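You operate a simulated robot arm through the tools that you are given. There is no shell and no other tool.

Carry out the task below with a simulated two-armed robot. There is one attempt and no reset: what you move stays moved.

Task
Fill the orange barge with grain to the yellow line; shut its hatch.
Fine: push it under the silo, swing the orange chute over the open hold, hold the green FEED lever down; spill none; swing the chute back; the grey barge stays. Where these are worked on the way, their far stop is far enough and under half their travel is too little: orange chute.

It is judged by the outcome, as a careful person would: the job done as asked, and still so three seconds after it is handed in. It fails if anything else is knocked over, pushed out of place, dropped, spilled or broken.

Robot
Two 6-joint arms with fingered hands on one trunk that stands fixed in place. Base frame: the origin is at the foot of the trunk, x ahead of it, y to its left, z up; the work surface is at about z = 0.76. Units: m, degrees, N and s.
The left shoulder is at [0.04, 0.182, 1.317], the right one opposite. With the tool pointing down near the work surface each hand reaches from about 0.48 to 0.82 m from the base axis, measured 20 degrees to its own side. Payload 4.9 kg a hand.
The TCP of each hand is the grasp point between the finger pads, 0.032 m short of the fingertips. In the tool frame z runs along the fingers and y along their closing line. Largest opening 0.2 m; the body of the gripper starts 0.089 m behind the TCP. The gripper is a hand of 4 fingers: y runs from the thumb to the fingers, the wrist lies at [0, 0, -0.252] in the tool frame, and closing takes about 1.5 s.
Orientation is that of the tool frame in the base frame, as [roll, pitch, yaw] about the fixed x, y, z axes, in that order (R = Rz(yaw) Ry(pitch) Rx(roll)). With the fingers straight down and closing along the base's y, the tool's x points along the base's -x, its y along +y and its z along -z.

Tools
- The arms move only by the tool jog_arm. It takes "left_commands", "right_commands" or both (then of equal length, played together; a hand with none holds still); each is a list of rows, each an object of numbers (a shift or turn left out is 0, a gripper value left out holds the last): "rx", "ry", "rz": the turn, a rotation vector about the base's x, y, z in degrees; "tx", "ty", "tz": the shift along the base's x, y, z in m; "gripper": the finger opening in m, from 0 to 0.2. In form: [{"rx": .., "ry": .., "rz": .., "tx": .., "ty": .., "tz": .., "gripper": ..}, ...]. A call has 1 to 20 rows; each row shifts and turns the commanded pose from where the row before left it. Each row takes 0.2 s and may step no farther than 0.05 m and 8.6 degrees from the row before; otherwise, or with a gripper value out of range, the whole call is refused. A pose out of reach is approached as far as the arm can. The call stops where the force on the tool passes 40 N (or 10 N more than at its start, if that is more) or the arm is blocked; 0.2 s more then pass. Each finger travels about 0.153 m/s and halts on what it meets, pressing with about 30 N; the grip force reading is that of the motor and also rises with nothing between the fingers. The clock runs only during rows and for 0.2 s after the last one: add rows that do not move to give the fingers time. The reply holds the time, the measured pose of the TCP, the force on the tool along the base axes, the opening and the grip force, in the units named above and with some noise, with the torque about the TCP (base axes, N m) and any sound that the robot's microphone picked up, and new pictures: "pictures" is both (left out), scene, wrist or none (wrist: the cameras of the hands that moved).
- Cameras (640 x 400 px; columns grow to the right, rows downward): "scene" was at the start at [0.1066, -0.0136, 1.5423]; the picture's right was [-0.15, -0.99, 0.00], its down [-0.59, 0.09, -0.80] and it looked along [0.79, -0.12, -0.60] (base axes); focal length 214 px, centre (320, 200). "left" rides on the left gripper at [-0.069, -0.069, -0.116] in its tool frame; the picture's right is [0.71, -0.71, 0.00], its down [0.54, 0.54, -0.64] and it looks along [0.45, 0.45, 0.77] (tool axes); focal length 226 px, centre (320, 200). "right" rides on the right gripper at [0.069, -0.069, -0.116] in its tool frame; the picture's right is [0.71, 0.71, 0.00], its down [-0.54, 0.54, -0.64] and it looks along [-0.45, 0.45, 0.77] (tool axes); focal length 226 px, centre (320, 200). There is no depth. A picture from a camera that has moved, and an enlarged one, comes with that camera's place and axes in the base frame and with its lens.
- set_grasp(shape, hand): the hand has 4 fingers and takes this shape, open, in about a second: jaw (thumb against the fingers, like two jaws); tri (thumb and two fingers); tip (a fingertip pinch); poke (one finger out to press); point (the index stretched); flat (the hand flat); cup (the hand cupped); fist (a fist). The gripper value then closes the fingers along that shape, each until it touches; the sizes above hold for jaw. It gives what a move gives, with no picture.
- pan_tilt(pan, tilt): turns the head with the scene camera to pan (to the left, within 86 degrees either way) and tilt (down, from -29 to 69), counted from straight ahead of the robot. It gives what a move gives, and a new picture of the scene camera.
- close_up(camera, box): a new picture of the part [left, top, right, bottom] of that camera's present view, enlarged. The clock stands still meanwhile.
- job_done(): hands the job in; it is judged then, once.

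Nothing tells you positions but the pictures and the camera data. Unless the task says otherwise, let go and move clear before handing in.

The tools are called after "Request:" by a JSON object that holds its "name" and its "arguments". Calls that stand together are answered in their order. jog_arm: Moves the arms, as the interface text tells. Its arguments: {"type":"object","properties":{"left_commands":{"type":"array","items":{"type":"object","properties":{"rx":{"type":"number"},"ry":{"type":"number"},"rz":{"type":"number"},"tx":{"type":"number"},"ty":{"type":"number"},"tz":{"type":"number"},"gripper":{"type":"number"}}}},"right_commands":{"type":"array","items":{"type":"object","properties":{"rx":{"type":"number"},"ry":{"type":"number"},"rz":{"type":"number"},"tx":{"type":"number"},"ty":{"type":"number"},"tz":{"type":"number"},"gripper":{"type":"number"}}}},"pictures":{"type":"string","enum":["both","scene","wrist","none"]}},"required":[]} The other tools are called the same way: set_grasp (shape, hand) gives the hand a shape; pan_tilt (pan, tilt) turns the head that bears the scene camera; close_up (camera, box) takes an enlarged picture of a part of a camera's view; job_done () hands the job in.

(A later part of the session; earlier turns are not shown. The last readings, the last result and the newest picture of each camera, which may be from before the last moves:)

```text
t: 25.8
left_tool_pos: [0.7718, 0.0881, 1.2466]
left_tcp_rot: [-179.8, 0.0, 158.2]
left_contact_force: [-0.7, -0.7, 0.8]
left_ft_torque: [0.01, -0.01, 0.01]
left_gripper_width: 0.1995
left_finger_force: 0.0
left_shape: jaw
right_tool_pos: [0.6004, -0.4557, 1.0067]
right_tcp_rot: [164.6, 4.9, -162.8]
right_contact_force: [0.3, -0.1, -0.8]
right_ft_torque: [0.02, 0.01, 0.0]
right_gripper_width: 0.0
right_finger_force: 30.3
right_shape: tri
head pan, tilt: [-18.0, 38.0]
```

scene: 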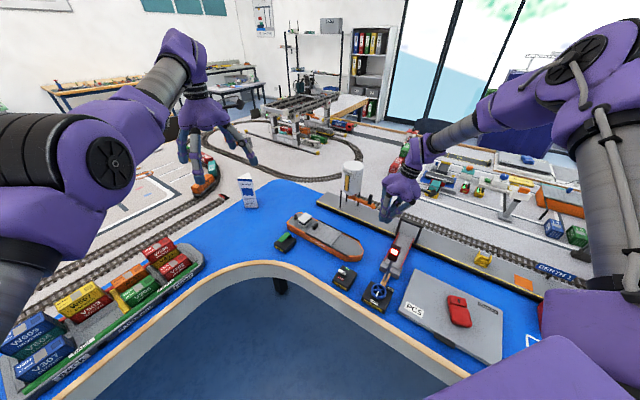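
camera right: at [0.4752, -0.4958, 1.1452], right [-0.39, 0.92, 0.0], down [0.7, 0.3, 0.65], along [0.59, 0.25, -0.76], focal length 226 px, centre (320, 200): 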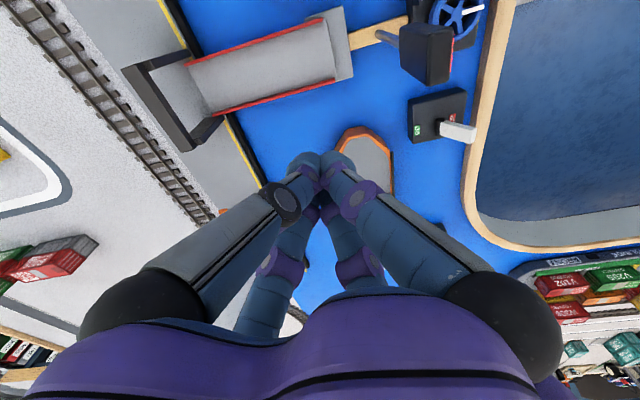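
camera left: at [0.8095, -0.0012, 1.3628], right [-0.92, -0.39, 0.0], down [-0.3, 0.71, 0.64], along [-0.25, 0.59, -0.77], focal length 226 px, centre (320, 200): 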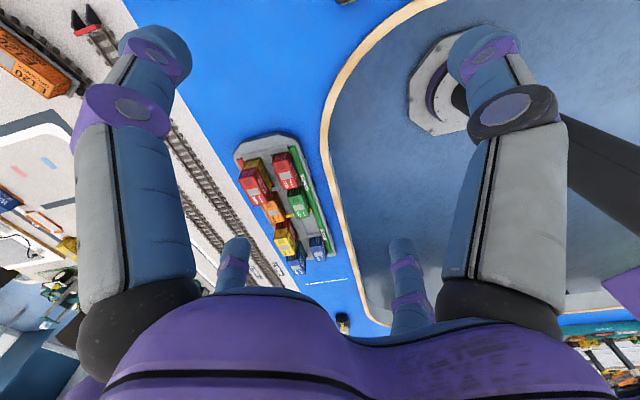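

Tilting helps the right hand, but its wrist seems limited toward the left. The left arm, which started stretched forward, may suit the barge better, so I'll explore its reach by moving right and down.

Request:
{"name": "jog_arm", "arguments": {"left_commands": [{"tx": -0.01, "ty": -0.03, "tz": -0.03}, {"tx": -0.01, "ty": -0.03, "tz": -0.03}, {"tx": -0.01, "ty": -0.03, "tz": -0.03}, {"tx": -0.01, "ty": -0.03, "tz": -0.03}], "pictures": "scene"}}

Request:
{"name": "jog_arm", "arguments": {"left_commands": [{"tx": -0.02, "tz": -0.03}], "pictures": "none"}}

Request:
{"name": "jog_arm", "arguments": {"left_commands": [{"ty": -0.03}], "pictures": "none"}}

Request:
{"name": "jog_arm", "arguments": {"left_commands": [{"tz": -0.04}], "pictures": "none"}}

```text
t: 26.8
left_tool_pos: [0.7512, -0.0373, 1.1313]
left_tcp_rot: [-179.7, 0.0, 158.1]
left_contact_force: [-0.7, -0.3, 0.2]
left_ft_torque: [0.0, 0.0, 0.03]
left_gripper_width: 0.1998
left_finger_force: 0.1
left_shape: jaw
left hand out of reach, approached as far as the arm can: row 1, 2
right_tool_pos: [0.5997, -0.4555, 1.0071]
right_tcp_rot: [164.6, 4.8, -162.9]
right_contact_force: [-0.3, 0.5, 0.5]
right_ft_torque: [-0.02, -0.02, -0.01]
right_gripper_width: 0.0
right_finger_force: 29.9
right_shape: tri
head pan, tilt: [-18.0, 38.0]
```

scene: 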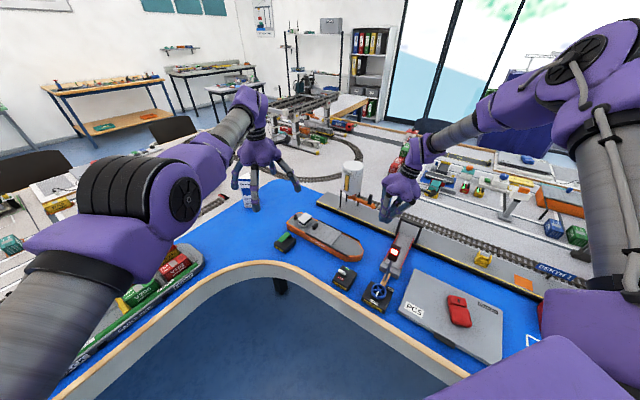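

```text
t: 27.2
left_tool_pos: [0.7509, -0.0395, 1.1128]
left_tcp_rot: [-179.8, 0.0, 158.1]
left_contact_force: [-0.8, 0.2, 0.4]
left_ft_torque: [-0.05, -0.01, -0.01]
left_gripper_width: 0.2
left_finger_force: 0.0
left_shape: jaw
left hand out of reach, approached as far as the arm can: row 1
right_tool_pos: [0.5999, -0.454, 1.007]
right_tcp_rot: [164.7, 4.8, -162.8]
right_contact_force: [0.6, -0.2, 0.1]
right_ft_torque: [0.01, 0.02, 0.0]
right_gripper_width: 0.0
right_finger_force: 29.5
right_shape: tri
head pan, tilt: [-18.0, 38.0]
```

```text
t: 27.6
left_tool_pos: [0.7479, -0.0521, 1.1135]
left_tcp_rot: [-179.6, 0.5, 158.2]
left_contact_force: [-0.8, -0.5, -0.3]
left_ft_torque: [-0.05, -0.01, -0.04]
left_gripper_width: 0.1998
left_finger_force: 0.1
left_shape: jaw
left hand out of reach, approached as far as the arm can: row 1
right_tool_pos: [0.5998, -0.4544, 1.0078]
right_tcp_rot: [164.7, 4.9, -162.8]
right_contact_force: [-0.2, -0.8, -0.3]
right_ft_torque: [-0.03, -0.05, -0.02]
right_gripper_width: 0.0
right_finger_force: 29.8
right_shape: tri
head pan, tilt: [-18.0, 38.0]
```

```text
t: 28.0
left_tool_pos: [0.7491, -0.0517, 1.0722]
left_tcp_rot: [-179.8, 0.3, 158.1]
left_contact_force: [0.4, -0.3, 0.4]
left_ft_torque: [0.0, 0.0, -0.01]
left_gripper_width: 0.2
left_finger_force: 0.1
left_shape: jaw
right_tool_pos: [0.6, -0.4545, 1.0071]
right_tcp_rot: [164.7, 4.7, -162.8]
right_contact_force: [0.1, -0.2, -0.7]
right_ft_torque: [0.02, 0.02, 0.01]
right_gripper_width: 0.0001
right_finger_force: 29.6
right_shape: tri
head pan, tilt: [-18.0, 38.0]
```

The left arm has an inner limit. I'll test whether it's a wrist-angle limit by tilting the left hand forward.

Request:
{"name": "jog_arm", "arguments": {"left_commands": [{"ry": -8}, {"ry": -8}], "pictures": "none"}}

Request:
{"name": "jog_arm", "arguments": {"left_commands": [{"tx": -0.03}], "pictures": "none"}}

Request:
{"name": "jog_arm", "arguments": {"left_commands": [{"ty": -0.04}], "pictures": "none"}}

Request:
{"name": "jog_arm", "arguments": {"left_commands": [{"tz": -0.04}], "pictures": "none"}}

```text
t: 28.6
left_tool_pos: [0.8174, -0.0502, 1.0916]
left_tcp_rot: [174.3, 14.9, 157.3]
left_contact_force: [0.4, 0.7, -1.4]
left_ft_torque: [0.02, -0.01, 0.03]
left_gripper_width: 0.1998
left_finger_force: 0.2
left_shape: jaw
left hand out of reach, approached as far as the arm can: row 1, 2
right_tool_pos: [0.5991, -0.4542, 1.0064]
right_tcp_rot: [164.7, 4.8, -162.8]
right_contact_force: [0.0, -0.3, 0.6]
right_ft_torque: [0.01, -0.04, -0.02]
right_gripper_width: 0.0
right_finger_force: 30.2
right_shape: tri
head pan, tilt: [-18.0, 38.0]
```

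```text
t: 29.0
left_tool_pos: [0.8167, -0.051, 1.091]
left_tcp_rot: [174.2, 15.0, 157.4]
left_contact_force: [-0.3, 0.0, 0.3]
left_ft_torque: [-0.02, 0.0, -0.05]
left_gripper_width: 0.2
left_finger_force: 0.1
left_shape: jaw
left hand out of reach, approached as far as the arm can: row 1
right_tool_pos: [0.6004, -0.4547, 1.0064]
right_tcp_rot: [164.7, 4.8, -162.8]
right_contact_force: [0.6, -0.5, 0.4]
right_ft_torque: [-0.03, 0.0, -0.01]
right_gripper_width: 0.0001
right_finger_force: 30.1
right_shape: tri
head pan, tilt: [-18.0, 38.0]
```

```text
t: 29.4
left_tool_pos: [0.8171, -0.0505, 1.0912]
left_tcp_rot: [174.3, 14.9, 157.3]
left_contact_force: [-0.3, 0.2, -0.1]
left_ft_torque: [-0.01, 0.01, -0.03]
left_gripper_width: 0.2002
left_finger_force: 0.1
left_shape: jaw
left hand out of reach, approached as far as the arm can: row 1
right_tool_pos: [0.5994, -0.4544, 1.007]
right_tcp_rot: [164.7, 4.8, -162.7]
right_contact_force: [-0.4, 1.2, -0.4]
right_ft_torque: [-0.03, 0.0, 0.02]
right_gripper_width: 0.0
right_finger_force: 30.2
right_shape: tri
head pan, tilt: [-18.0, 38.0]
```

```text
t: 29.8
left_tool_pos: [0.8199, -0.0512, 1.0506]
left_tcp_rot: [174.3, 15.3, 157.4]
left_contact_force: [1.2, -0.7, 0.8]
left_ft_torque: [0.01, 0.05, 0.02]
left_gripper_width: 0.1998
left_finger_force: 0.1
left_shape: jaw
right_tool_pos: [0.6005, -0.4551, 1.0063]
right_tcp_rot: [164.7, 4.9, -162.9]
right_contact_force: [0.0, 0.3, 0.0]
right_ft_torque: [-0.02, -0.01, -0.01]
right_gripper_width: 0.0
right_finger_force: 30.1
right_shape: tri
head pan, tilt: [-18.0, 38.0]
```

Both arms have odd limits. I'll level the left hand again and probe outward and downward to learn its free directions.

Request:
{"name": "jog_arm", "arguments": {"left_commands": [{"ry": 8}, {"ry": 8, "tx": -0.02}, {"tx": 0.02}, {"tx": 0.02}], "pictures": "none"}}

Request:
{"name": "jog_arm", "arguments": {"left_commands": [{"ty": 0.04}, {"ty": 0.04}], "pictures": "none"}}

Request:
{"name": "jog_arm", "arguments": {"left_commands": [{"tx": -0.04}, {"tx": -0.04}], "pictures": "none"}}

Request:
{"name": "jog_arm", "arguments": {"left_commands": [{"ty": -0.04}, {"ty": -0.04}], "pictures": "scene"}}

```text
t: 30.8
left_tool_pos: [0.7652, -0.0136, 1.0526]
left_tcp_rot: [-179.7, 0.2, 158.1]
left_contact_force: [-0.1, -0.1, 0.3]
left_ft_torque: [-0.02, -0.03, 0.01]
left_gripper_width: 0.1995
left_finger_force: 0.1
left_shape: jaw
left hand out of reach, approached as far as the arm can: row 1, 2, 3, 4
right_tool_pos: [0.6001, -0.4539, 1.0059]
right_tcp_rot: [164.7, 4.9, -162.9]
right_contact_force: [-0.6, 0.3, 0.0]
right_ft_torque: [-0.03, -0.01, -0.02]
right_gripper_width: 0.0
right_finger_force: 29.9
right_shape: tri
head pan, tilt: [-18.0, 38.0]
```

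```text
t: 31.4
left_tool_pos: [0.787, 0.0602, 1.0531]
left_tcp_rot: [-179.8, 0.1, 158.1]
left_contact_force: [0.0, 0.9, 0.3]
left_ft_torque: [0.02, -0.01, -0.02]
left_gripper_width: 0.1999
left_finger_force: 0.2
left_shape: jaw
left hand out of reach, approached as far as the arm can: row 1, 2
right_tool_pos: [0.5998, -0.4539, 1.0055]
right_tcp_rot: [164.7, 4.8, -162.7]
right_contact_force: [-0.3, -0.3, -0.3]
right_ft_torque: [0.01, 0.03, 0.0]
right_gripper_width: 0.0
right_finger_force: 30.2
right_shape: tri
head pan, tilt: [-18.0, 38.0]
```

```text
t: 32.0
left_tool_pos: [0.7858, 0.0551, 1.0549]
left_tcp_rot: [-179.8, 0.1, 158.1]
left_contact_force: [-0.2, 1.2, -0.3]
left_ft_torque: [-0.01, -0.02, 0.0]
left_gripper_width: 0.1996
left_finger_force: 0.1
left_shape: jaw
left hand out of reach, approached as far as the arm can: row 1, 2
right_tool_pos: [0.6, -0.4531, 1.0071]
right_tcp_rot: [164.7, 4.9, -162.8]
right_contact_force: [-0.1, 0.6, -0.1]
right_ft_torque: [-0.02, 0.03, -0.01]
right_gripper_width: 0.0004
right_finger_force: 30.0
right_shape: tri
head pan, tilt: [-18.0, 38.0]
```

```text
t: 32.6
left_tool_pos: [0.763, -0.0195, 1.0552]
left_tcp_rot: [-179.8, 0.1, 158.1]
left_contact_force: [0.4, -0.4, 0.7]
left_ft_torque: [0.0, 0.06, 0.02]
left_gripper_width: 0.1998
left_finger_force: 0.1
left_shape: jaw
left hand out of reach, approached as far as the arm can: row 1, 2
right_tool_pos: [0.6005, -0.4546, 1.0053]
right_tcp_rot: [164.7, 4.7, -162.8]
right_contact_force: [0.4, -0.5, -1.3]
right_ft_torque: [0.06, -0.02, 0.02]
right_gripper_width: 0.0003
right_finger_force: 30.2
right_shape: tri
head pan, tilt: [-18.0, 38.0]
```

scene: 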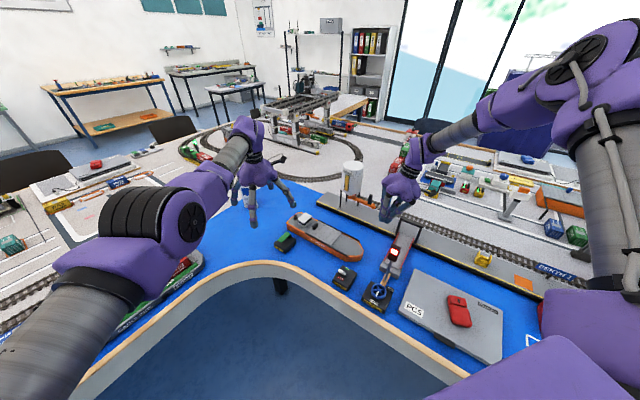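

The left arm appears fully stretched, which is singular. I'll retract the right arm toward the trunk and test its leftward freedom there.

Request:
{"name": "jog_arm", "arguments": {"right_commands": [{"rx": -8, "tx": -0.03}, {"rx": -7, "tx": -0.03}, {"tx": -0.04}, {"tx": -0.04}, {"tx": -0.04}], "pictures": "none"}}

Request:
{"name": "jog_arm", "arguments": {"right_commands": [{"ty": 0.03}, {"ty": 0.03}, {"ty": 0.03}, {"ty": 0.03}], "pictures": "none"}}

Request:
{"name": "jog_arm", "arguments": {"right_commands": [{"ty": 0.03}, {"ty": 0.03}], "pictures": "none"}}

Request:
{"name": "jog_arm", "arguments": {"right_commands": [{"tx": 0.03}, {"tx": 0.03}], "pictures": "scene"}}

```text
t: 34.0
left_tool_pos: [0.7633, -0.0171, 1.0552]
left_tcp_rot: [-179.6, 0.3, 158.1]
left_contact_force: [-1.3, 0.8, 1.1]
left_ft_torque: [-0.09, -0.04, -0.02]
left_gripper_width: 0.2
left_finger_force: 0.0
left_shape: jaw
right_tool_pos: [0.4312, -0.4716, 1.0265]
right_tcp_rot: [-176.1, -1.2, -161.0]
right_contact_force: [-1.1, 0.6, -0.4]
right_ft_torque: [-0.03, -0.07, 0.02]
right_gripper_width: 0.0003
right_finger_force: 30.1
right_shape: tri
right hand out of reach, approached as far as the arm can: row 5
head pan, tilt: [-18.0, 38.0]
stopped in row 5 (right hand): the arm was blocked; the commanded pose is now the measured one
```

```text
t: 35.0
left_tool_pos: [0.7624, -0.0208, 1.055]
left_tcp_rot: [-179.8, 0.2, 158.2]
left_contact_force: [0.3, -0.7, 0.3]
left_ft_torque: [0.05, -0.05, 0.02]
left_gripper_width: 0.1999
left_finger_force: 0.0
left_shape: jaw
right_tool_pos: [0.427, -0.3596, 1.0259]
right_tcp_rot: [-176.1, -0.9, -161.2]
right_contact_force: [-0.5, -1.0, 0.1]
right_ft_torque: [-0.01, -0.01, -0.01]
right_gripper_width: 0.0
right_finger_force: 30.1
right_shape: tri
right hand out of reach, approached as far as the arm can: row 4
head pan, tilt: [-18.0, 38.0]
```

```text
t: 35.6
left_tool_pos: [0.7627, -0.018, 1.0554]
left_tcp_rot: [-179.9, 0.2, 158.0]
left_contact_force: [0.8, 0.8, 0.5]
left_ft_torque: [0.0, 0.0, -0.01]
left_gripper_width: 0.2
left_finger_force: 0.0
left_shape: jaw
right_tool_pos: [0.4067, -0.3488, 1.031]
right_tcp_rot: [-176.1, -1.1, -161.2]
right_contact_force: [1.3, 0.3, 0.7]
right_ft_torque: [0.02, -0.04, 0.04]
right_gripper_width: 0.0002
right_finger_force: 30.1
right_shape: tri
right hand out of reach, approached as far as the arm can: row 1, 2
head pan, tilt: [-18.0, 38.0]
```

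```text
t: 36.2
left_tool_pos: [0.763, -0.017, 1.0544]
left_tcp_rot: [-179.8, 0.2, 158.1]
left_contact_force: [0.0, 0.8, 0.8]
left_ft_torque: [0.01, 0.0, -0.02]
left_gripper_width: 0.2
left_finger_force: 0.1
left_shape: jaw
right_tool_pos: [0.4491, -0.3746, 1.0315]
right_tcp_rot: [-176.1, -1.1, -161.1]
right_contact_force: [0.4, -0.4, -0.3]
right_ft_torque: [-0.02, 0.02, -0.01]
right_gripper_width: 0.0
right_finger_force: 29.9
right_shape: tri
right hand out of reach, approached as far as the arm can: row 1, 2
head pan, tilt: [-18.0, 38.0]
```

scene: 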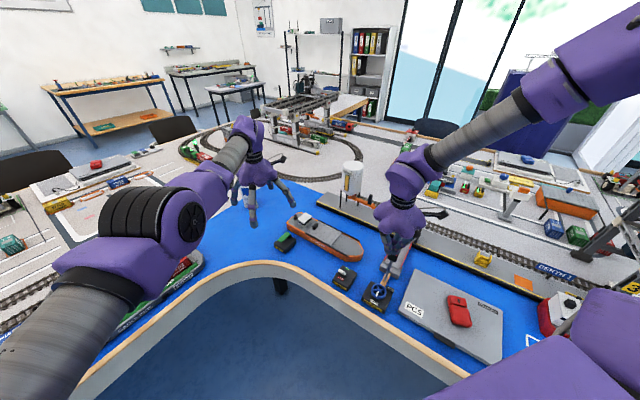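

The arms behave like UR-type arms with shoulder-pan limits. I'll test the left arm's rightward pan limit by sliding along its arc.

Request:
{"name": "jog_arm", "arguments": {"left_commands": [{"tx": -0.012, "ty": -0.03}, {"tx": -0.012, "ty": -0.03}, {"tx": -0.014, "ty": -0.03}], "pictures": "none"}}

Request:
{"name": "jog_arm", "arguments": {"left_commands": [{"tx": -0.04, "tz": 0.0}, {"tx": -0.04, "tz": -0.0}, {"tx": -0.04, "tz": -0.0}, {"tx": -0.04, "tz": -0.0}], "pictures": "none"}}

Request:
{"name": "jog_arm", "arguments": {"left_commands": [{"rz": -8}, {"rz": -8}, {"rz": -8}, {"tx": -0.03}], "pictures": "none"}}

```text
t: 37.0
left_tool_pos: [0.7488, -0.0515, 1.0579]
left_tcp_rot: [-179.7, 0.3, 158.1]
left_contact_force: [0.4, 0.9, -0.1]
left_ft_torque: [0.0, 0.01, 0.02]
left_gripper_width: 0.2
left_finger_force: 0.1
left_shape: jaw
left hand out of reach, approached as far as the arm can: row 2, 3
right_tool_pos: [0.4477, -0.3727, 1.0311]
right_tcp_rot: [-176.0, -1.1, -161.2]
right_contact_force: [-0.2, 1.1, 0.4]
right_ft_torque: [-0.02, 0.03, -0.02]
right_gripper_width: 0.0
right_finger_force: 29.9
right_shape: tri
head pan, tilt: [-18.0, 38.0]
```

```text
t: 38.0
left_tool_pos: [0.7483, -0.0505, 1.0573]
left_tcp_rot: [-179.7, 0.2, 158.1]
left_contact_force: [-0.1, -0.7, 0.4]
left_ft_torque: [0.0, 0.0, -0.01]
left_gripper_width: 0.2001
left_finger_force: 0.0
left_shape: jaw
left hand out of reach, approached as far as the arm can: row 1, 2, 3, 4
right_tool_pos: [0.4478, -0.3727, 1.0312]
right_tcp_rot: [-176.1, -1.1, -161.2]
right_contact_force: [0.0, -0.2, -0.7]
right_ft_torque: [-0.01, 0.01, -0.02]
right_gripper_width: 0.0
right_finger_force: 29.8
right_shape: tri
head pan, tilt: [-18.0, 38.0]
```

```text
t: 39.0
left_tool_pos: [0.7487, -0.0495, 1.0598]
left_tcp_rot: [-179.7, 0.1, 134.0]
left_contact_force: [-0.1, 0.0, 0.1]
left_ft_torque: [-0.03, 0.0, -0.01]
left_gripper_width: 0.1999
left_finger_force: 0.1
left_shape: jaw
left hand out of reach, approached as far as the arm can: row 4
right_tool_pos: [0.4491, -0.3735, 1.0326]
right_tcp_rot: [-176.1, -1.1, -161.2]
right_contact_force: [0.3, -0.7, -0.9]
right_ft_torque: [0.0, 0.01, -0.02]
right_gripper_width: 0.0002
right_finger_force: 29.7
right_shape: tri
head pan, tilt: [-18.0, 38.0]
```

Yaw is free, but the left wrist is pinned. I'll look at the arms themselves to understand their joints.

Request:
{"name": "pan_tilt", "arguments": {"pan": 60, "tilt": 35}}

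Request:
{"name": "pan_tilt", "arguments": {"pan": -70, "tilt": 25}}

```text
t: 40.5
left_tool_pos: [0.7478, -0.0512, 1.0607]
left_tcp_rot: [-179.6, 0.1, 134.1]
left_contact_force: [-0.6, 0.2, -1.0]
left_ft_torque: [0.01, 0.02, -0.04]
left_gripper_width: 0.2
left_finger_force: 0.1
left_shape: jaw
right_tool_pos: [0.4485, -0.3749, 1.0317]
right_tcp_rot: [-176.1, -1.1, -161.1]
right_contact_force: [0.0, 0.1, 0.1]
right_ft_torque: [0.03, -0.02, -0.03]
right_gripper_width: 0.0004
right_finger_force: 30.3
right_shape: tri
head pan, tilt: [60.0, 35.0]
```

scene: 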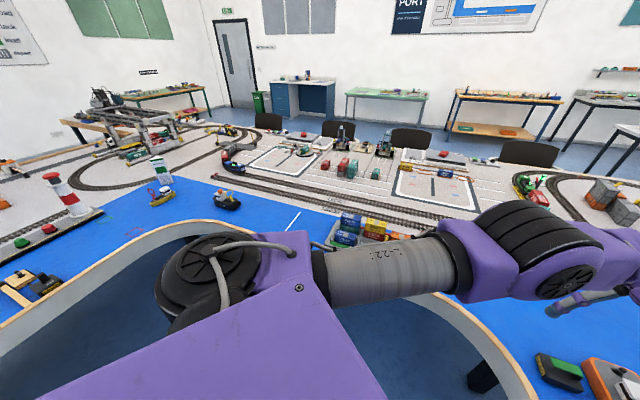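

```text
t: 42.6
left_tool_pos: [0.748, -0.0516, 1.0598]
left_tcp_rot: [-179.7, 0.1, 134.1]
left_contact_force: [1.1, 0.0, -0.5]
left_ft_torque: [0.03, -0.01, 0.0]
left_gripper_width: 0.2
left_finger_force: 0.0
left_shape: jaw
right_tool_pos: [0.449, -0.3725, 1.0319]
right_tcp_rot: [-176.0, -1.1, -161.1]
right_contact_force: [0.5, -0.7, -0.8]
right_ft_torque: [0.05, 0.02, 0.01]
right_gripper_width: 0.0
right_finger_force: 30.2
right_shape: tri
head pan, tilt: [-70.0, 25.0]
```

scene: 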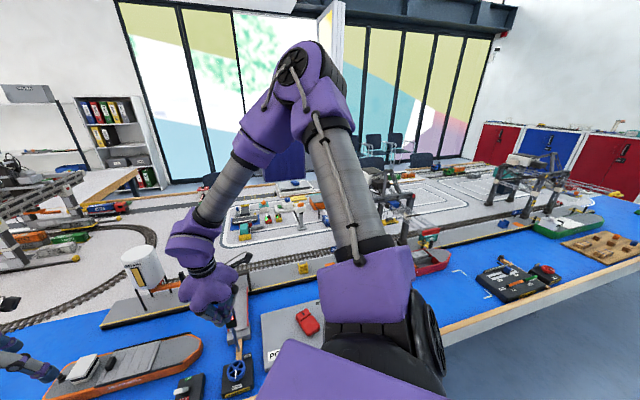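

I can see the left arm is stretched straight (singular), while the right is in an elbow-up fold. To break the left singularity I'll shift left over open water, then command down and inward together so the elbow bends.

Request:
{"name": "jog_arm", "arguments": {"left_commands": [{"tx": 0.012, "ty": 0.045}, {"tx": 0.012, "ty": 0.045}, {"tx": 0.006, "ty": 0.045}], "pictures": "none"}}

Request:
{"name": "jog_arm", "arguments": {"left_commands": [{"tx": -0.02, "tz": -0.04}, {"tx": -0.02, "tz": -0.04}, {"tx": -0.02, "tz": -0.04}, {"tx": -0.02, "tz": -0.03}], "pictures": "none"}}

Request:
{"name": "pan_tilt", "arguments": {"pan": -5, "tilt": 40}}

```text
t: 43.4
left_tool_pos: [0.7922, 0.08, 1.0594]
left_tcp_rot: [-179.7, 0.1, 134.1]
left_contact_force: [1.2, -0.6, 0.1]
left_ft_torque: [-0.01, -0.04, 0.0]
left_gripper_width: 0.2001
left_finger_force: 0.1
left_shape: jaw
left hand out of reach, approached as far as the arm can: row 1, 2, 3
right_tool_pos: [0.4483, -0.3746, 1.0325]
right_tcp_rot: [-176.2, -1.1, -161.1]
right_contact_force: [0.0, -0.5, 0.0]
right_ft_torque: [0.01, -0.03, 0.02]
right_gripper_width: 0.0001
right_finger_force: 30.1
right_shape: tri
head pan, tilt: [-70.0, 25.0]
```

```text
t: 44.4
left_tool_pos: [0.7721, 0.0659, 0.9128]
left_tcp_rot: [-179.7, 0.1, 134.0]
left_contact_force: [0.5, -0.3, 1.3]
left_ft_torque: [0.02, 0.0, -0.01]
left_gripper_width: 0.1998
left_finger_force: 0.1
left_shape: jaw
left hand out of reach, approached as far as the arm can: row 1, 2, 3, 4
right_tool_pos: [0.4493, -0.3741, 1.0319]
right_tcp_rot: [-176.1, -1.2, -161.2]
right_contact_force: [-0.4, -0.4, 0.6]
right_ft_torque: [0.0, 0.01, -0.02]
right_gripper_width: 0.0
right_finger_force: 30.0
right_shape: tri
head pan, tilt: [-70.0, 25.0]
```

```text
t: 45.8
left_tool_pos: [0.7724, 0.0663, 0.9128]
left_tcp_rot: [-179.7, 0.1, 134.1]
left_contact_force: [0.6, 0.4, -0.2]
left_ft_torque: [0.0, -0.02, 0.0]
left_gripper_width: 0.1999
left_finger_force: 0.1
left_shape: jaw
right_tool_pos: [0.4496, -0.3741, 1.0313]
right_tcp_rot: [-176.1, -1.1, -161.2]
right_contact_force: [0.4, 0.0, 0.5]
right_ft_torque: [0.03, -0.03, 0.0]
right_gripper_width: 0.0
right_finger_force: 30.5
right_shape: tri
head pan, tilt: [-5.0, 40.0]
```

scene: 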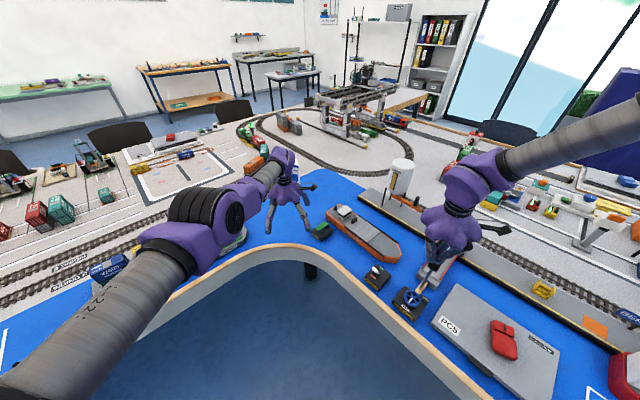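

The left is still on its sphere. I'll probe single-axis moves once more to see exactly what is blocked.

Request:
{"name": "jog_arm", "arguments": {"left_commands": [{"tx": 0.04}], "pictures": "none"}}

Request:
{"name": "jog_arm", "arguments": {"left_commands": [{"tz": 0.04}], "pictures": "none"}}

Request:
{"name": "jog_arm", "arguments": {"left_commands": [{"tx": -0.05}, {"tx": -0.05}, {"tx": -0.05}, {"tx": -0.05}, {"tx": -0.05}], "pictures": "none"}}

Request:
{"name": "jog_arm", "arguments": {"left_commands": [{"ry": 8}, {"ry": 8}, {"ry": 8}], "pictures": "none"}}

```text
t: 46.2
left_tool_pos: [0.7763, 0.0678, 0.9157]
left_tcp_rot: [-179.9, 0.1, 134.0]
left_contact_force: [0.0, 0.1, 0.5]
left_ft_torque: [0.02, -0.02, 0.01]
left_gripper_width: 0.2
left_finger_force: 0.0
left_shape: jaw
left hand out of reach, approached as far as the arm can: row 1
right_tool_pos: [0.4476, -0.3726, 1.0311]
right_tcp_rot: [-176.0, -1.1, -161.1]
right_contact_force: [-0.7, -0.8, 0.1]
right_ft_torque: [-0.01, 0.0, -0.01]
right_gripper_width: 0.0
right_finger_force: 30.1
right_shape: tri
head pan, tilt: [-5.0, 40.0]
```

```text
t: 46.6
left_tool_pos: [0.7808, 0.0692, 0.9543]
left_tcp_rot: [-179.6, 0.0, 134.1]
left_contact_force: [0.9, 0.4, 0.2]
left_ft_torque: [0.02, 0.03, 0.0]
left_gripper_width: 0.2
left_finger_force: 0.1
left_shape: jaw
right_tool_pos: [0.4489, -0.3735, 1.0326]
right_tcp_rot: [-176.0, -1.0, -161.1]
right_contact_force: [-0.1, 1.4, 0.4]
right_ft_torque: [-0.01, 0.01, 0.01]
right_gripper_width: 0.0
right_finger_force: 30.1
right_shape: tri
head pan, tilt: [-5.0, 40.0]
```

```text
t: 47.8
left_tool_pos: [0.7766, 0.0631, 0.949]
left_tcp_rot: [-179.7, 0.2, 134.1]
left_contact_force: [0.2, 0.0, -0.6]
left_ft_torque: [-0.05, -0.01, 0.01]
left_gripper_width: 0.1998
left_finger_force: 0.1
left_shape: jaw
left hand out of reach, approached as far as the arm can: row 1, 2, 3, 4, 5
right_tool_pos: [0.4484, -0.3736, 1.0321]
right_tcp_rot: [-176.0, -1.1, -161.1]
right_contact_force: [1.2, -0.3, 0.1]
right_ft_torque: [0.01, 0.01, -0.03]
right_gripper_width: 0.0001
right_finger_force: 30.2
right_shape: tri
head pan, tilt: [-5.0, 40.0]
```

```text
t: 48.6
left_tool_pos: [0.6805, 0.0763, 0.9762]
left_tcp_rot: [-162.1, -16.1, 131.8]
left_contact_force: [0.0, 0.2, -0.9]
left_ft_torque: [0.01, -0.01, 0.01]
left_gripper_width: 0.2001
left_finger_force: 0.1
left_shape: jaw
left hand out of reach, approached as far as the arm can: row 1, 2, 3
right_tool_pos: [0.4483, -0.3739, 1.0318]
right_tcp_rot: [-176.0, -1.1, -161.2]
right_contact_force: [-0.7, -0.6, -0.5]
right_ft_torque: [-0.01, -0.02, -0.02]
right_gripper_width: 0.0
right_finger_force: 30.0
right_shape: tri
head pan, tilt: [-5.0, 40.0]
```

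Only the radial direction is blocked on the left. I'll look closely at both shoulders to work out the joint layout.

Request:
{"name": "pan_tilt", "arguments": {"pan": 80, "tilt": 55}}

Request:
{"name": "pan_tilt", "arguments": {"pan": -80, "tilt": 45}}

Request:
{"name": "pan_tilt", "arguments": {"pan": 15, "tilt": 50}}

```text
t: 50.2
left_tool_pos: [0.6817, 0.078, 0.9743]
left_tcp_rot: [-162.2, -16.0, 131.6]
left_contact_force: [-0.1, 0.1, 0.0]
left_ft_torque: [-0.05, 0.01, 0.02]
left_gripper_width: 0.1996
left_finger_force: 0.0
left_shape: jaw
right_tool_pos: [0.4487, -0.3737, 1.0313]
right_tcp_rot: [-176.1, -1.1, -161.2]
right_contact_force: [0.3, 0.1, -0.2]
right_ft_torque: [-0.04, -0.03, 0.01]
right_gripper_width: 0.0
right_finger_force: 30.1
right_shape: tri
head pan, tilt: [80.0, 55.0]
```

scene: 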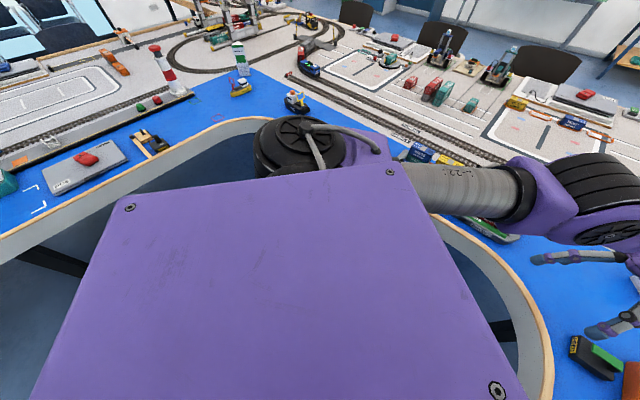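

```text
t: 52.6
left_tool_pos: [0.682, 0.0783, 0.9756]
left_tcp_rot: [-162.3, -16.0, 131.7]
left_contact_force: [-0.2, -0.5, -0.2]
left_ft_torque: [0.0, 0.02, -0.01]
left_gripper_width: 0.1999
left_finger_force: 0.0
left_shape: jaw
right_tool_pos: [0.4488, -0.3735, 1.0315]
right_tcp_rot: [-176.1, -1.2, -161.1]
right_contact_force: [-0.8, 0.3, 0.0]
right_ft_torque: [0.0, 0.02, 0.01]
right_gripper_width: 0.0
right_finger_force: 30.1
right_shape: tri
head pan, tilt: [-80.0, 45.0]
```

scene: 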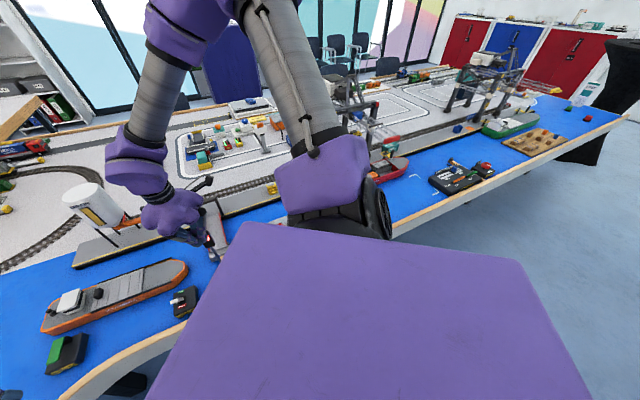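

```text
t: 54.4
left_tool_pos: [0.682, 0.0777, 0.9738]
left_tcp_rot: [-162.3, -16.0, 131.6]
left_contact_force: [0.8, 0.3, -0.6]
left_ft_torque: [0.02, 0.02, 0.02]
left_gripper_width: 0.2001
left_finger_force: 0.0
left_shape: jaw
right_tool_pos: [0.4491, -0.3728, 1.0305]
right_tcp_rot: [-176.2, -1.1, -161.1]
right_contact_force: [0.2, 0.5, -1.0]
right_ft_torque: [-0.01, 0.0, 0.0]
right_gripper_width: 0.0001
right_finger_force: 30.4
right_shape: tri
head pan, tilt: [15.0, 50.0]
```

scene: 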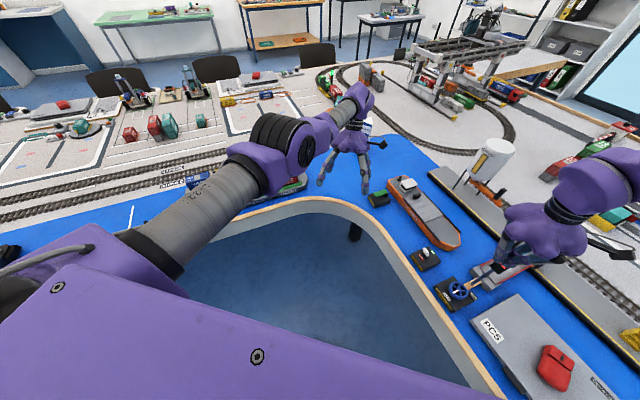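

The arms are mounted sideways, with the first axis lateral, so straight down can be a wrist singularity for the left arm. I'll test radial motion with the left hand tilted.

Request:
{"name": "jog_arm", "arguments": {"left_commands": [{"tx": -0.04}, {"tx": -0.04}], "pictures": "none"}}

Request:
{"name": "jog_arm", "arguments": {"left_commands": [{"rx": 8}, {"rx": 8}, {"rx": 8}], "pictures": "none"}}

Request:
{"name": "jog_arm", "arguments": {"left_commands": [{"tx": -0.04}, {"tx": -0.04}], "pictures": "none"}}

Request:
{"name": "jog_arm", "arguments": {"left_commands": [{"ty": 0.04}, {"ty": 0.04}, {"ty": 0.04}], "pictures": "none"}}

```text
t: 55.0
left_tool_pos: [0.6777, 0.0729, 0.9721]
left_tcp_rot: [-162.0, -16.3, 131.7]
left_contact_force: [-0.6, 0.6, 0.3]
left_ft_torque: [0.0, 0.03, 0.02]
left_gripper_width: 0.1999
left_finger_force: 0.0
left_shape: jaw
left hand out of reach, approached as far as the arm can: row 1, 2
right_tool_pos: [0.4484, -0.373, 1.0316]
right_tcp_rot: [-176.2, -1.1, -161.1]
right_contact_force: [0.4, -0.9, -0.6]
right_ft_torque: [0.0, 0.0, 0.02]
right_gripper_width: 0.0003
right_finger_force: 29.9
right_shape: tri
head pan, tilt: [15.0, 50.0]
```

```text
t: 55.8
left_tool_pos: [0.6349, 0.0475, 0.9709]
left_tcp_rot: [178.9, -33.1, 139.8]
left_contact_force: [0.3, 0.1, 0.1]
left_ft_torque: [0.01, -0.02, -0.02]
left_gripper_width: 0.2
left_finger_force: 0.1
left_shape: jaw
left hand out of reach, approached as far as the arm can: row 1, 2, 3
right_tool_pos: [0.4485, -0.3742, 1.0323]
right_tcp_rot: [-176.3, -1.1, -161.2]
right_contact_force: [-0.2, 0.1, -0.2]
right_ft_torque: [0.02, -0.01, 0.01]
right_gripper_width: 0.0
right_finger_force: 30.2
right_shape: tri
head pan, tilt: [15.0, 50.0]
```

```text
t: 56.4
left_tool_pos: [0.6297, 0.0435, 0.9617]
left_tcp_rot: [179.2, -33.3, 139.7]
left_contact_force: [0.3, -1.0, -0.7]
left_ft_torque: [0.02, -0.02, -0.02]
left_gripper_width: 0.2002
left_finger_force: 0.1
left_shape: jaw
left hand out of reach, approached as far as the arm can: row 1, 2
right_tool_pos: [0.4487, -0.3728, 1.0323]
right_tcp_rot: [-176.1, -1.1, -161.1]
right_contact_force: [-0.6, -0.5, 0.0]
right_ft_torque: [0.01, -0.03, 0.0]
right_gripper_width: 0.0
right_finger_force: 29.7
right_shape: tri
head pan, tilt: [15.0, 50.0]
```

```text
t: 57.1
left_tool_pos: [0.667, 0.149, 0.9563]
left_tcp_rot: [179.3, -33.4, 139.6]
left_contact_force: [1.5, -0.8, -0.4]
left_ft_torque: [-0.03, -0.05, 0.0]
left_gripper_width: 0.1997
left_finger_force: 0.1
left_shape: jaw
left hand out of reach, approached as far as the arm can: row 1, 2, 3
right_tool_pos: [0.4474, -0.3729, 1.0311]
right_tcp_rot: [-176.1, -1.1, -161.1]
right_contact_force: [0.4, 0.1, 1.2]
right_ft_torque: [0.02, 0.01, 0.04]
right_gripper_width: 0.0001
right_finger_force: 30.3
right_shape: tri
head pan, tilt: [15.0, 50.0]
```

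The left elbow stays straight. I'll try a strong combined rightward and inward pull, which should bend the elbow outward if it can.

Request:
{"name": "jog_arm", "arguments": {"left_commands": [{"tx": -0.035, "ty": -0.03}, {"tx": -0.035, "ty": -0.03}, {"tx": -0.035, "ty": -0.03}, {"tx": -0.035, "ty": -0.03}, {"tx": -0.035, "ty": -0.03}], "pictures": "none"}}

Request:
{"name": "jog_arm", "arguments": {"left_commands": [{"tx": -0.03, "ty": 0.04}, {"tx": -0.03, "ty": 0.04}, {"tx": -0.03, "ty": 0.04}, {"tx": -0.03, "ty": 0.04}, {"tx": -0.03, "ty": 0.04}, {"tx": -0.03, "ty": 0.04}], "pictures": "none"}}

```text
t: 58.4
left_tool_pos: [0.6213, 0.0426, 0.9221]
left_tcp_rot: [179.2, -33.1, 139.5]
left_contact_force: [0.6, -0.8, -0.3]
left_ft_torque: [-0.03, -0.02, 0.03]
left_gripper_width: 0.1999
left_finger_force: 0.1
left_shape: jaw
left hand out of reach, approached as far as the arm can: row 1, 2, 3, 4, 5
right_tool_pos: [0.4485, -0.3731, 1.032]
right_tcp_rot: [-176.1, -1.1, -161.1]
right_contact_force: [0.9, 1.4, 0.9]
right_ft_torque: [0.02, 0.03, 0.01]
right_gripper_width: 0.0
right_finger_force: 30.0
right_shape: tri
head pan, tilt: [15.0, 50.0]
```

```text
t: 59.8
left_tool_pos: [0.6514, 0.1605, 0.8839]
left_tcp_rot: [179.2, -33.4, 139.6]
left_contact_force: [0.1, 0.4, -0.5]
left_ft_torque: [-0.02, 0.0, 0.0]
left_gripper_width: 0.1999
left_finger_force: 0.0
left_shape: jaw
left hand out of reach, approached as far as the arm can: row 1, 2, 3, 4, 5, 6
right_tool_pos: [0.4479, -0.3733, 1.032]
right_tcp_rot: [-176.1, -1.1, -161.1]
right_contact_force: [0.0, 0.4, -0.5]
right_ft_torque: [0.04, 0.0, 0.05]
right_gripper_width: 0.0
right_finger_force: 30.3
right_shape: tri
head pan, tilt: [15.0, 50.0]
```

Still stuck. Next I'll test whether the right arm's boundary is a wrist-orientation limit by tilting it the other way at its boundary.

Request:
{"name": "jog_arm", "arguments": {"right_commands": [{"rx": -8}, {"rx": -8}], "pictures": "none"}}

Request:
{"name": "jog_arm", "arguments": {"right_commands": [{"ry": 8}, {"ry": 8}], "pictures": "none"}}

Request:
{"name": "jog_arm", "arguments": {"right_commands": [{"tx": 0.03, "ty": 0.03}], "pictures": "none"}}

```text
t: 60.4
left_tool_pos: [0.6513, 0.1614, 0.8852]
left_tcp_rot: [179.1, -33.3, 139.6]
left_contact_force: [-0.4, -0.6, 0.0]
left_ft_torque: [0.02, -0.01, 0.02]
left_gripper_width: 0.1997
left_finger_force: 0.1
left_shape: jaw
right_tool_pos: [0.4194, -0.4252, 1.0347]
right_tcp_rot: [-160.9, -6.0, -162.1]
right_contact_force: [0.0, -0.6, -0.7]
right_ft_torque: [0.04, 0.01, 0.03]
right_gripper_width: 0.0
right_finger_force: 30.0
right_shape: tri
right hand out of reach, approached as far as the arm can: row 1, 2
head pan, tilt: [15.0, 50.0]
```

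```text
t: 61.0
left_tool_pos: [0.6508, 0.1606, 0.884]
left_tcp_rot: [179.2, -33.4, 139.6]
left_contact_force: [0.9, 0.2, 0.1]
left_ft_torque: [0.01, 0.03, -0.02]
left_gripper_width: 0.1997
left_finger_force: 0.1
left_shape: jaw
right_tool_pos: [0.3982, -0.4542, 1.035]
right_tcp_rot: [-166.1, -21.4, -160.8]
right_contact_force: [-0.3, 0.1, -0.5]
right_ft_torque: [0.02, 0.02, -0.02]
right_gripper_width: 0.0
right_finger_force: 29.8
right_shape: tri
right hand out of reach, approached as far as the arm can: row 1, 2
head pan, tilt: [15.0, 50.0]
```

```text
t: 61.4
left_tool_pos: [0.6525, 0.1601, 0.8844]
left_tcp_rot: [179.2, -33.4, 139.6]
left_contact_force: [-0.8, 0.5, 0.6]
left_ft_torque: [-0.01, 0.01, -0.02]
left_gripper_width: 0.2001
left_finger_force: 0.1
left_shape: jaw
right_tool_pos: [0.4018, -0.456, 1.0377]
right_tcp_rot: [-166.2, -21.4, -160.8]
right_contact_force: [0.6, 0.4, -0.7]
right_ft_torque: [-0.01, 0.01, 0.01]
right_gripper_width: 0.0
right_finger_force: 30.1
right_shape: tri
right hand out of reach, approached as far as the arm can: row 1
head pan, tilt: [15.0, 50.0]
```

I think I understand now: each shoulder's first axis is horizontal, pointing forward and outward, and the right wrist is sitting on the unreachable cylinder around it. I'll lower the right wrist while swinging its fingers up toward forward-left, which should pass beneath that axis.

Request:
{"name": "jog_arm", "arguments": {"right_commands": [{"rx": 6.8, "ry": -5.1, "tx": 0.0209, "ty": 0.0278, "tz": -0.0134}, {"rx": 6.8, "ry": -5.1, "tx": 0.0219, "ty": 0.0292, "tz": -0.0083}, {"rx": 6.8, "ry": -5.1, "tx": 0.0223, "ty": 0.0298, "tz": -0.0025}, {"rx": 6.8, "ry": -5.1, "tx": 0.0223, "ty": 0.0298, "tz": -0.0158}, {"rx": 6.8, "ry": -5.1, "tx": 0.0219, "ty": 0.0292, "tz": -0.01}, {"rx": 6.8, "ry": -5.1, "tx": 0.0209, "ty": 0.0278, "tz": -0.005}, {"rx": 6.8, "ry": -5.1, "tx": 0.0194, "ty": 0.0258, "tz": 0.0}, {"rx": 6.8, "ry": -5.1, "tx": 0.0175, "ty": 0.0234, "tz": 0.0046}, {"rx": 6.8, "ry": -5.1, "tx": 0.0153, "ty": 0.0204, "tz": 0.0086}, {"rx": 6.8, "ry": -5.1, "tx": 0.0127, "ty": 0.017, "tz": 0.0121}], "pictures": "scene"}}

```text
t: 63.5
left_tool_pos: [0.6517, 0.1614, 0.8856]
left_tcp_rot: [179.1, -33.3, 139.6]
left_contact_force: [-0.4, -0.8, 0.5]
left_ft_torque: [0.0, -0.01, 0.05]
left_gripper_width: 0.1997
left_finger_force: 0.2
left_shape: jaw
right_tool_pos: [0.5842, -0.2125, 1.0107]
right_tcp_rot: [138.4, 47.5, -177.5]
right_contact_force: [-0.2, -0.5, 0.4]
right_ft_torque: [-0.01, 0.04, 0.0]
right_gripper_width: 0.0
right_finger_force: 29.8
right_shape: tri
right hand out of reach, approached as far as the arm can: row 5, 6, 7, 9
head pan, tilt: [15.0, 50.0]
```

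scene: 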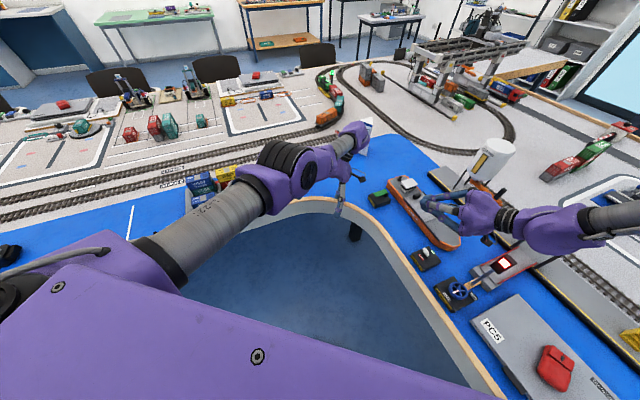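

The hand swung through. I'll test moving inward now while keeping it at a safe height.

Request:
{"name": "jog_arm", "arguments": {"right_commands": [{"tz": -0.03, "tx": 0.01, "ty": 0.01}, {"tz": -0.02, "tx": 0.02, "ty": 0.02}, {"tx": 0.02, "ty": 0.02}], "pictures": "none"}}

Request:
{"name": "jog_arm", "arguments": {"right_commands": [{"tx": 0.02, "ty": 0.02}, {"tx": 0.02, "ty": 0.02}], "pictures": "scene"}}

```text
t: 64.3
left_tool_pos: [0.6515, 0.1609, 0.8848]
left_tcp_rot: [179.2, -33.3, 139.6]
left_contact_force: [0.3, -0.1, 0.2]
left_ft_torque: [-0.02, 0.02, 0.0]
left_gripper_width: 0.1999
left_finger_force: 0.2
left_shape: jaw
right_tool_pos: [0.5844, -0.2222, 0.9818]
right_tcp_rot: [138.5, 47.5, -177.2]
right_contact_force: [0.5, -0.2, -0.5]
right_ft_torque: [-0.03, 0.03, 0.0]
right_gripper_width: 0.0002
right_finger_force: 30.0
right_shape: tri
right hand out of reach, approached as far as the arm can: row 1, 2, 3
head pan, tilt: [15.0, 50.0]
```

```text
t: 65.0
left_tool_pos: [0.6516, 0.1606, 0.8854]
left_tcp_rot: [179.1, -33.3, 139.5]
left_contact_force: [1.4, 0.1, 0.8]
left_ft_torque: [-0.04, 0.0, 0.0]
left_gripper_width: 0.1997
left_finger_force: 0.1
left_shape: jaw
right_tool_pos: [0.5952, -0.2253, 0.996]
right_tcp_rot: [138.4, 47.5, -177.2]
right_contact_force: [0.4, -0.2, -0.4]
right_ft_torque: [-0.02, 0.01, 0.0]
right_gripper_width: 0.0
right_finger_force: 30.1
right_shape: tri
right hand out of reach, approached as far as the arm can: row 1, 2
head pan, tilt: [15.0, 50.0]
```

scene: 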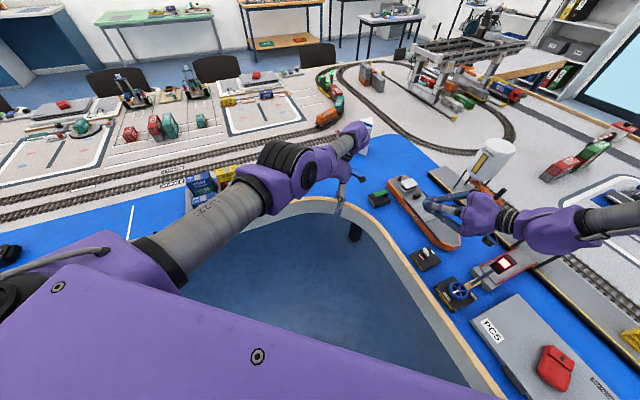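

The same plane still limits the right wrist. I'll look at the right arm's posture again.

Request:
{"name": "pan_tilt", "arguments": {"pan": -60, "tilt": 30}}

Request:
{"name": "pan_tilt", "arguments": {"pan": -85, "tilt": 10}}

```text
t: 66.4
left_tool_pos: [0.6515, 0.1604, 0.884]
left_tcp_rot: [179.2, -33.4, 139.7]
left_contact_force: [0.5, -0.2, 0.4]
left_ft_torque: [0.03, 0.03, 0.0]
left_gripper_width: 0.1998
left_finger_force: 0.1
left_shape: jaw
right_tool_pos: [0.5956, -0.224, 0.9963]
right_tcp_rot: [138.3, 47.5, -177.2]
right_contact_force: [0.6, -0.5, 0.2]
right_ft_torque: [-0.01, 0.0, 0.0]
right_gripper_width: 0.0001
right_finger_force: 30.0
right_shape: tri
head pan, tilt: [-60.0, 30.0]
```

scene: 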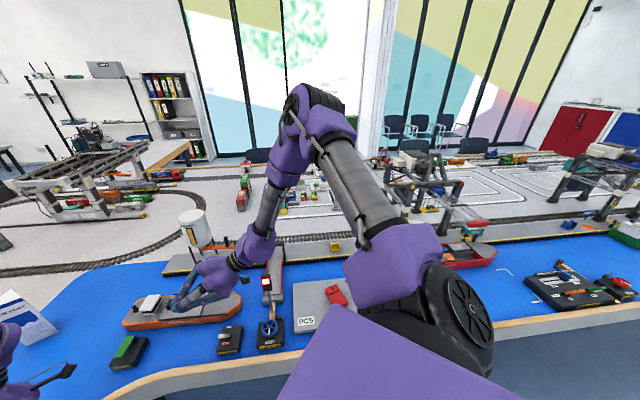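

```text
t: 67.3
left_tool_pos: [0.652, 0.1608, 0.8838]
left_tcp_rot: [179.1, -33.4, 139.5]
left_contact_force: [0.1, -0.2, 0.2]
left_ft_torque: [0.0, 0.01, 0.0]
left_gripper_width: 0.1998
left_finger_force: 0.0
left_shape: jaw
right_tool_pos: [0.5938, -0.2251, 0.9968]
right_tcp_rot: [138.4, 47.5, -177.2]
right_contact_force: [0.2, 0.4, 0.3]
right_ft_torque: [-0.02, 0.01, -0.03]
right_gripper_width: 0.0001
right_finger_force: 29.9
right_shape: tri
head pan, tilt: [-85.0, 10.0]
```

scene: 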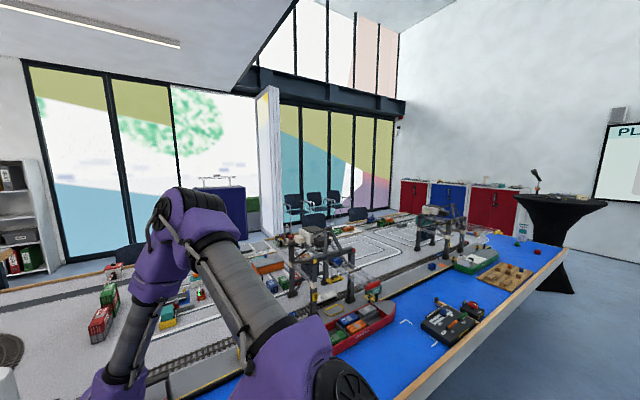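

I'll raise the left hand clear and swing it to its left to see whether the elbow frees up there.

Request:
{"name": "jog_arm", "arguments": {"left_commands": [{"tz": 0.05}, {"tz": 0.05}, {"tz": 0.05}, {"tz": 0.05}, {"ty": 0.045, "tx": -0.01}, {"ty": 0.045, "tx": -0.015}, {"ty": 0.045, "tx": -0.02}, {"ty": 0.045, "tx": -0.02}], "pictures": "none"}}

Request:
{"name": "jog_arm", "arguments": {"left_commands": [{"ty": 0.045, "tx": -0.02}, {"ty": 0.045, "tx": -0.02}, {"ty": 0.04, "tx": -0.03}, {"ty": 0.04, "tx": -0.03}], "pictures": "none"}}

Request:
{"name": "pan_tilt", "arguments": {"pan": 30, "tilt": 35}}

```text
t: 69.1
left_tool_pos: [0.6988, 0.2786, 0.9426]
left_tcp_rot: [177.5, -31.0, 140.4]
left_contact_force: [0.0, -0.1, -1.4]
left_ft_torque: [-0.02, -0.03, -0.01]
left_gripper_width: 0.2
left_finger_force: 0.0
left_shape: jaw
left hand out of reach, approached as far as the arm can: row 1, 2, 3, 4, 5, 6, 7, 8
right_tool_pos: [0.5949, -0.2221, 0.9967]
right_tcp_rot: [138.6, 47.5, -177.1]
right_contact_force: [-0.2, 1.3, -0.3]
right_ft_torque: [-0.11, 0.04, -0.04]
right_gripper_width: 0.0
right_finger_force: 30.2
right_shape: tri
head pan, tilt: [-85.0, 10.0]
```

```text
t: 70.1
left_tool_pos: [0.6992, 0.2764, 0.9436]
left_tcp_rot: [177.3, -31.1, 140.6]
left_contact_force: [0.4, 0.3, -0.5]
left_ft_torque: [-0.01, -0.02, -0.01]
left_gripper_width: 0.1997
left_finger_force: 0.1
left_shape: jaw
left hand out of reach, approached as far as the arm can: row 1, 2, 3, 4
right_tool_pos: [0.5945, -0.224, 0.9964]
right_tcp_rot: [138.4, 47.5, -177.2]
right_contact_force: [0.0, -0.7, 0.2]
right_ft_torque: [-0.04, 0.03, 0.0]
right_gripper_width: 0.0
right_finger_force: 30.5
right_shape: tri
head pan, tilt: [-85.0, 10.0]
```

```text
t: 72.0
left_tool_pos: [0.6998, 0.2761, 0.9436]
left_tcp_rot: [177.4, -31.0, 140.4]
left_contact_force: [0.5, 0.2, 0.3]
left_ft_torque: [0.0, 0.0, -0.01]
left_gripper_width: 0.1997
left_finger_force: 0.0
left_shape: jaw
right_tool_pos: [0.5939, -0.2246, 0.9966]
right_tcp_rot: [138.4, 47.5, -177.2]
right_contact_force: [-0.5, 0.1, -0.2]
right_ft_torque: [0.02, 0.0, -0.03]
right_gripper_width: 0.0
right_finger_force: 29.9
right_shape: tri
head pan, tilt: [30.0, 35.0]
```

scene: 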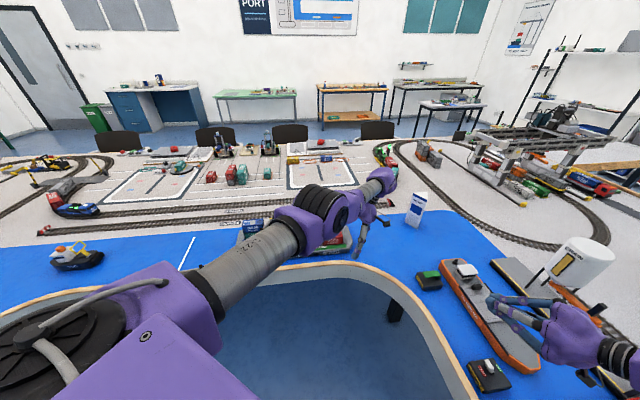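

The left hand halted again. I'll return it to vertical with its wrist in place and probe from there.

Request:
{"name": "jog_arm", "arguments": {"left_commands": [{"rx": -5.3, "ry": -5.95, "tx": 0.0245, "ty": -0.022, "tz": -0.009}, {"rx": -5.3, "ry": -5.95, "tx": 0.0245, "ty": -0.022, "tz": -0.009}, {"rx": -5.3, "ry": -5.95, "tx": 0.0245, "ty": -0.022, "tz": -0.009}, {"rx": -5.3, "ry": -5.95, "tx": 0.0245, "ty": -0.022, "tz": -0.009}], "pictures": "none"}}

Request:
{"name": "jog_arm", "arguments": {"left_commands": [{"ty": 0.04}, {"ty": 0.04}], "pictures": "none"}}

Request:
{"name": "jog_arm", "arguments": {"left_commands": [{"tz": 0.04}, {"tz": 0.04}], "pictures": "none"}}

Request:
{"name": "jog_arm", "arguments": {"left_commands": [{"tx": -0.03}, {"tx": -0.03}], "pictures": "none"}}

```text
t: 73.0
left_tool_pos: [0.7881, 0.1848, 0.9097]
left_tcp_rot: [179.7, -1.2, 139.5]
left_contact_force: [0.8, -0.4, 0.9]
left_ft_torque: [0.03, 0.04, -0.03]
left_gripper_width: 0.2
left_finger_force: 0.1
left_shape: jaw
left hand out of reach, approached as far as the arm can: row 1
right_tool_pos: [0.5955, -0.2248, 0.9962]
right_tcp_rot: [138.4, 47.5, -177.2]
right_contact_force: [-0.4, -0.4, -0.4]
right_ft_torque: [-0.01, 0.03, 0.01]
right_gripper_width: 0.0
right_finger_force: 30.2
right_shape: tri
head pan, tilt: [30.0, 35.0]
```

```text
t: 73.7
left_tool_pos: [0.7876, 0.2621, 0.9114]
left_tcp_rot: [179.8, -1.3, 139.4]
left_contact_force: [-0.2, 0.5, -0.1]
left_ft_torque: [0.02, -0.01, 0.02]
left_gripper_width: 0.2002
left_finger_force: 0.1
left_shape: jaw
right_tool_pos: [0.595, -0.224, 0.9967]
right_tcp_rot: [138.3, 47.5, -177.3]
right_contact_force: [0.2, 0.5, 0.2]
right_ft_torque: [0.0, -0.02, 0.03]
right_gripper_width: 0.0
right_finger_force: 30.1
right_shape: tri
head pan, tilt: [30.0, 35.0]
```

```text
t: 74.2
left_tool_pos: [0.798, 0.261, 0.9895]
left_tcp_rot: [179.9, -1.5, 139.4]
left_contact_force: [0.1, -0.1, -0.6]
left_ft_torque: [0.0, -0.01, -0.01]
left_gripper_width: 0.2003
left_finger_force: 0.0
left_shape: jaw
left hand out of reach, approached as far as the arm can: row 2
right_tool_pos: [0.5946, -0.2241, 0.9974]
right_tcp_rot: [138.4, 47.4, -177.2]
right_contact_force: [0.0, 0.4, 0.0]
right_ft_torque: [-0.03, 0.01, 0.0]
right_gripper_width: 0.0
right_finger_force: 30.1
right_shape: tri
head pan, tilt: [30.0, 35.0]
```

```text
t: 74.8
left_tool_pos: [0.7955, 0.2581, 0.9852]
left_tcp_rot: [179.7, -1.4, 139.4]
left_contact_force: [0.0, -0.3, 0.8]
left_ft_torque: [0.01, 0.03, -0.01]
left_gripper_width: 0.2001
left_finger_force: 0.0
left_shape: jaw
left hand out of reach, approached as far as the arm can: row 1, 2
right_tool_pos: [0.5951, -0.225, 0.9972]
right_tcp_rot: [138.4, 47.5, -177.2]
right_contact_force: [-0.1, 0.0, 0.4]
right_ft_torque: [0.01, -0.03, -0.01]
right_gripper_width: 0.0
right_finger_force: 30.4
right_shape: tri
head pan, tilt: [30.0, 35.0]
```

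Maybe inward steps near the stretched pose demand too large a joint jump per row. I'll try very small inward steps.

Request:
{"name": "jog_arm", "arguments": {"left_commands": [{"tx": -0.001}, {"tx": -0.001}, {"tx": -0.001}, {"tx": -0.001}, {"tx": -0.001}, {"tx": -0.002}, {"tx": -0.002}, {"tx": -0.002}, {"tx": -0.003}, {"tx": -0.003}, {"tx": -0.003}, {"tx": -0.004}, {"tx": -0.004}, {"tx": -0.005}, {"tx": -0.005}], "pictures": "none"}}

```text
t: 78.0
left_tool_pos: [0.7935, 0.2547, 0.9781]
left_tcp_rot: [179.8, -1.4, 139.5]
left_contact_force: [0.0, 0.5, 0.3]
left_ft_torque: [-0.02, 0.03, 0.02]
left_gripper_width: 0.1997
left_finger_force: 0.0
left_shape: jaw
left hand out of reach, approached as far as the arm can: row 4, 6, 8, 10, 12, 13, 14, 15
right_tool_pos: [0.5953, -0.2248, 0.996]
right_tcp_rot: [138.4, 47.5, -177.2]
right_contact_force: [-0.3, 0.1, -0.7]
right_ft_torque: [0.01, 0.01, -0.01]
right_gripper_width: 0.0004
right_finger_force: 30.0
right_shape: tri
head pan, tilt: [30.0, 35.0]
```

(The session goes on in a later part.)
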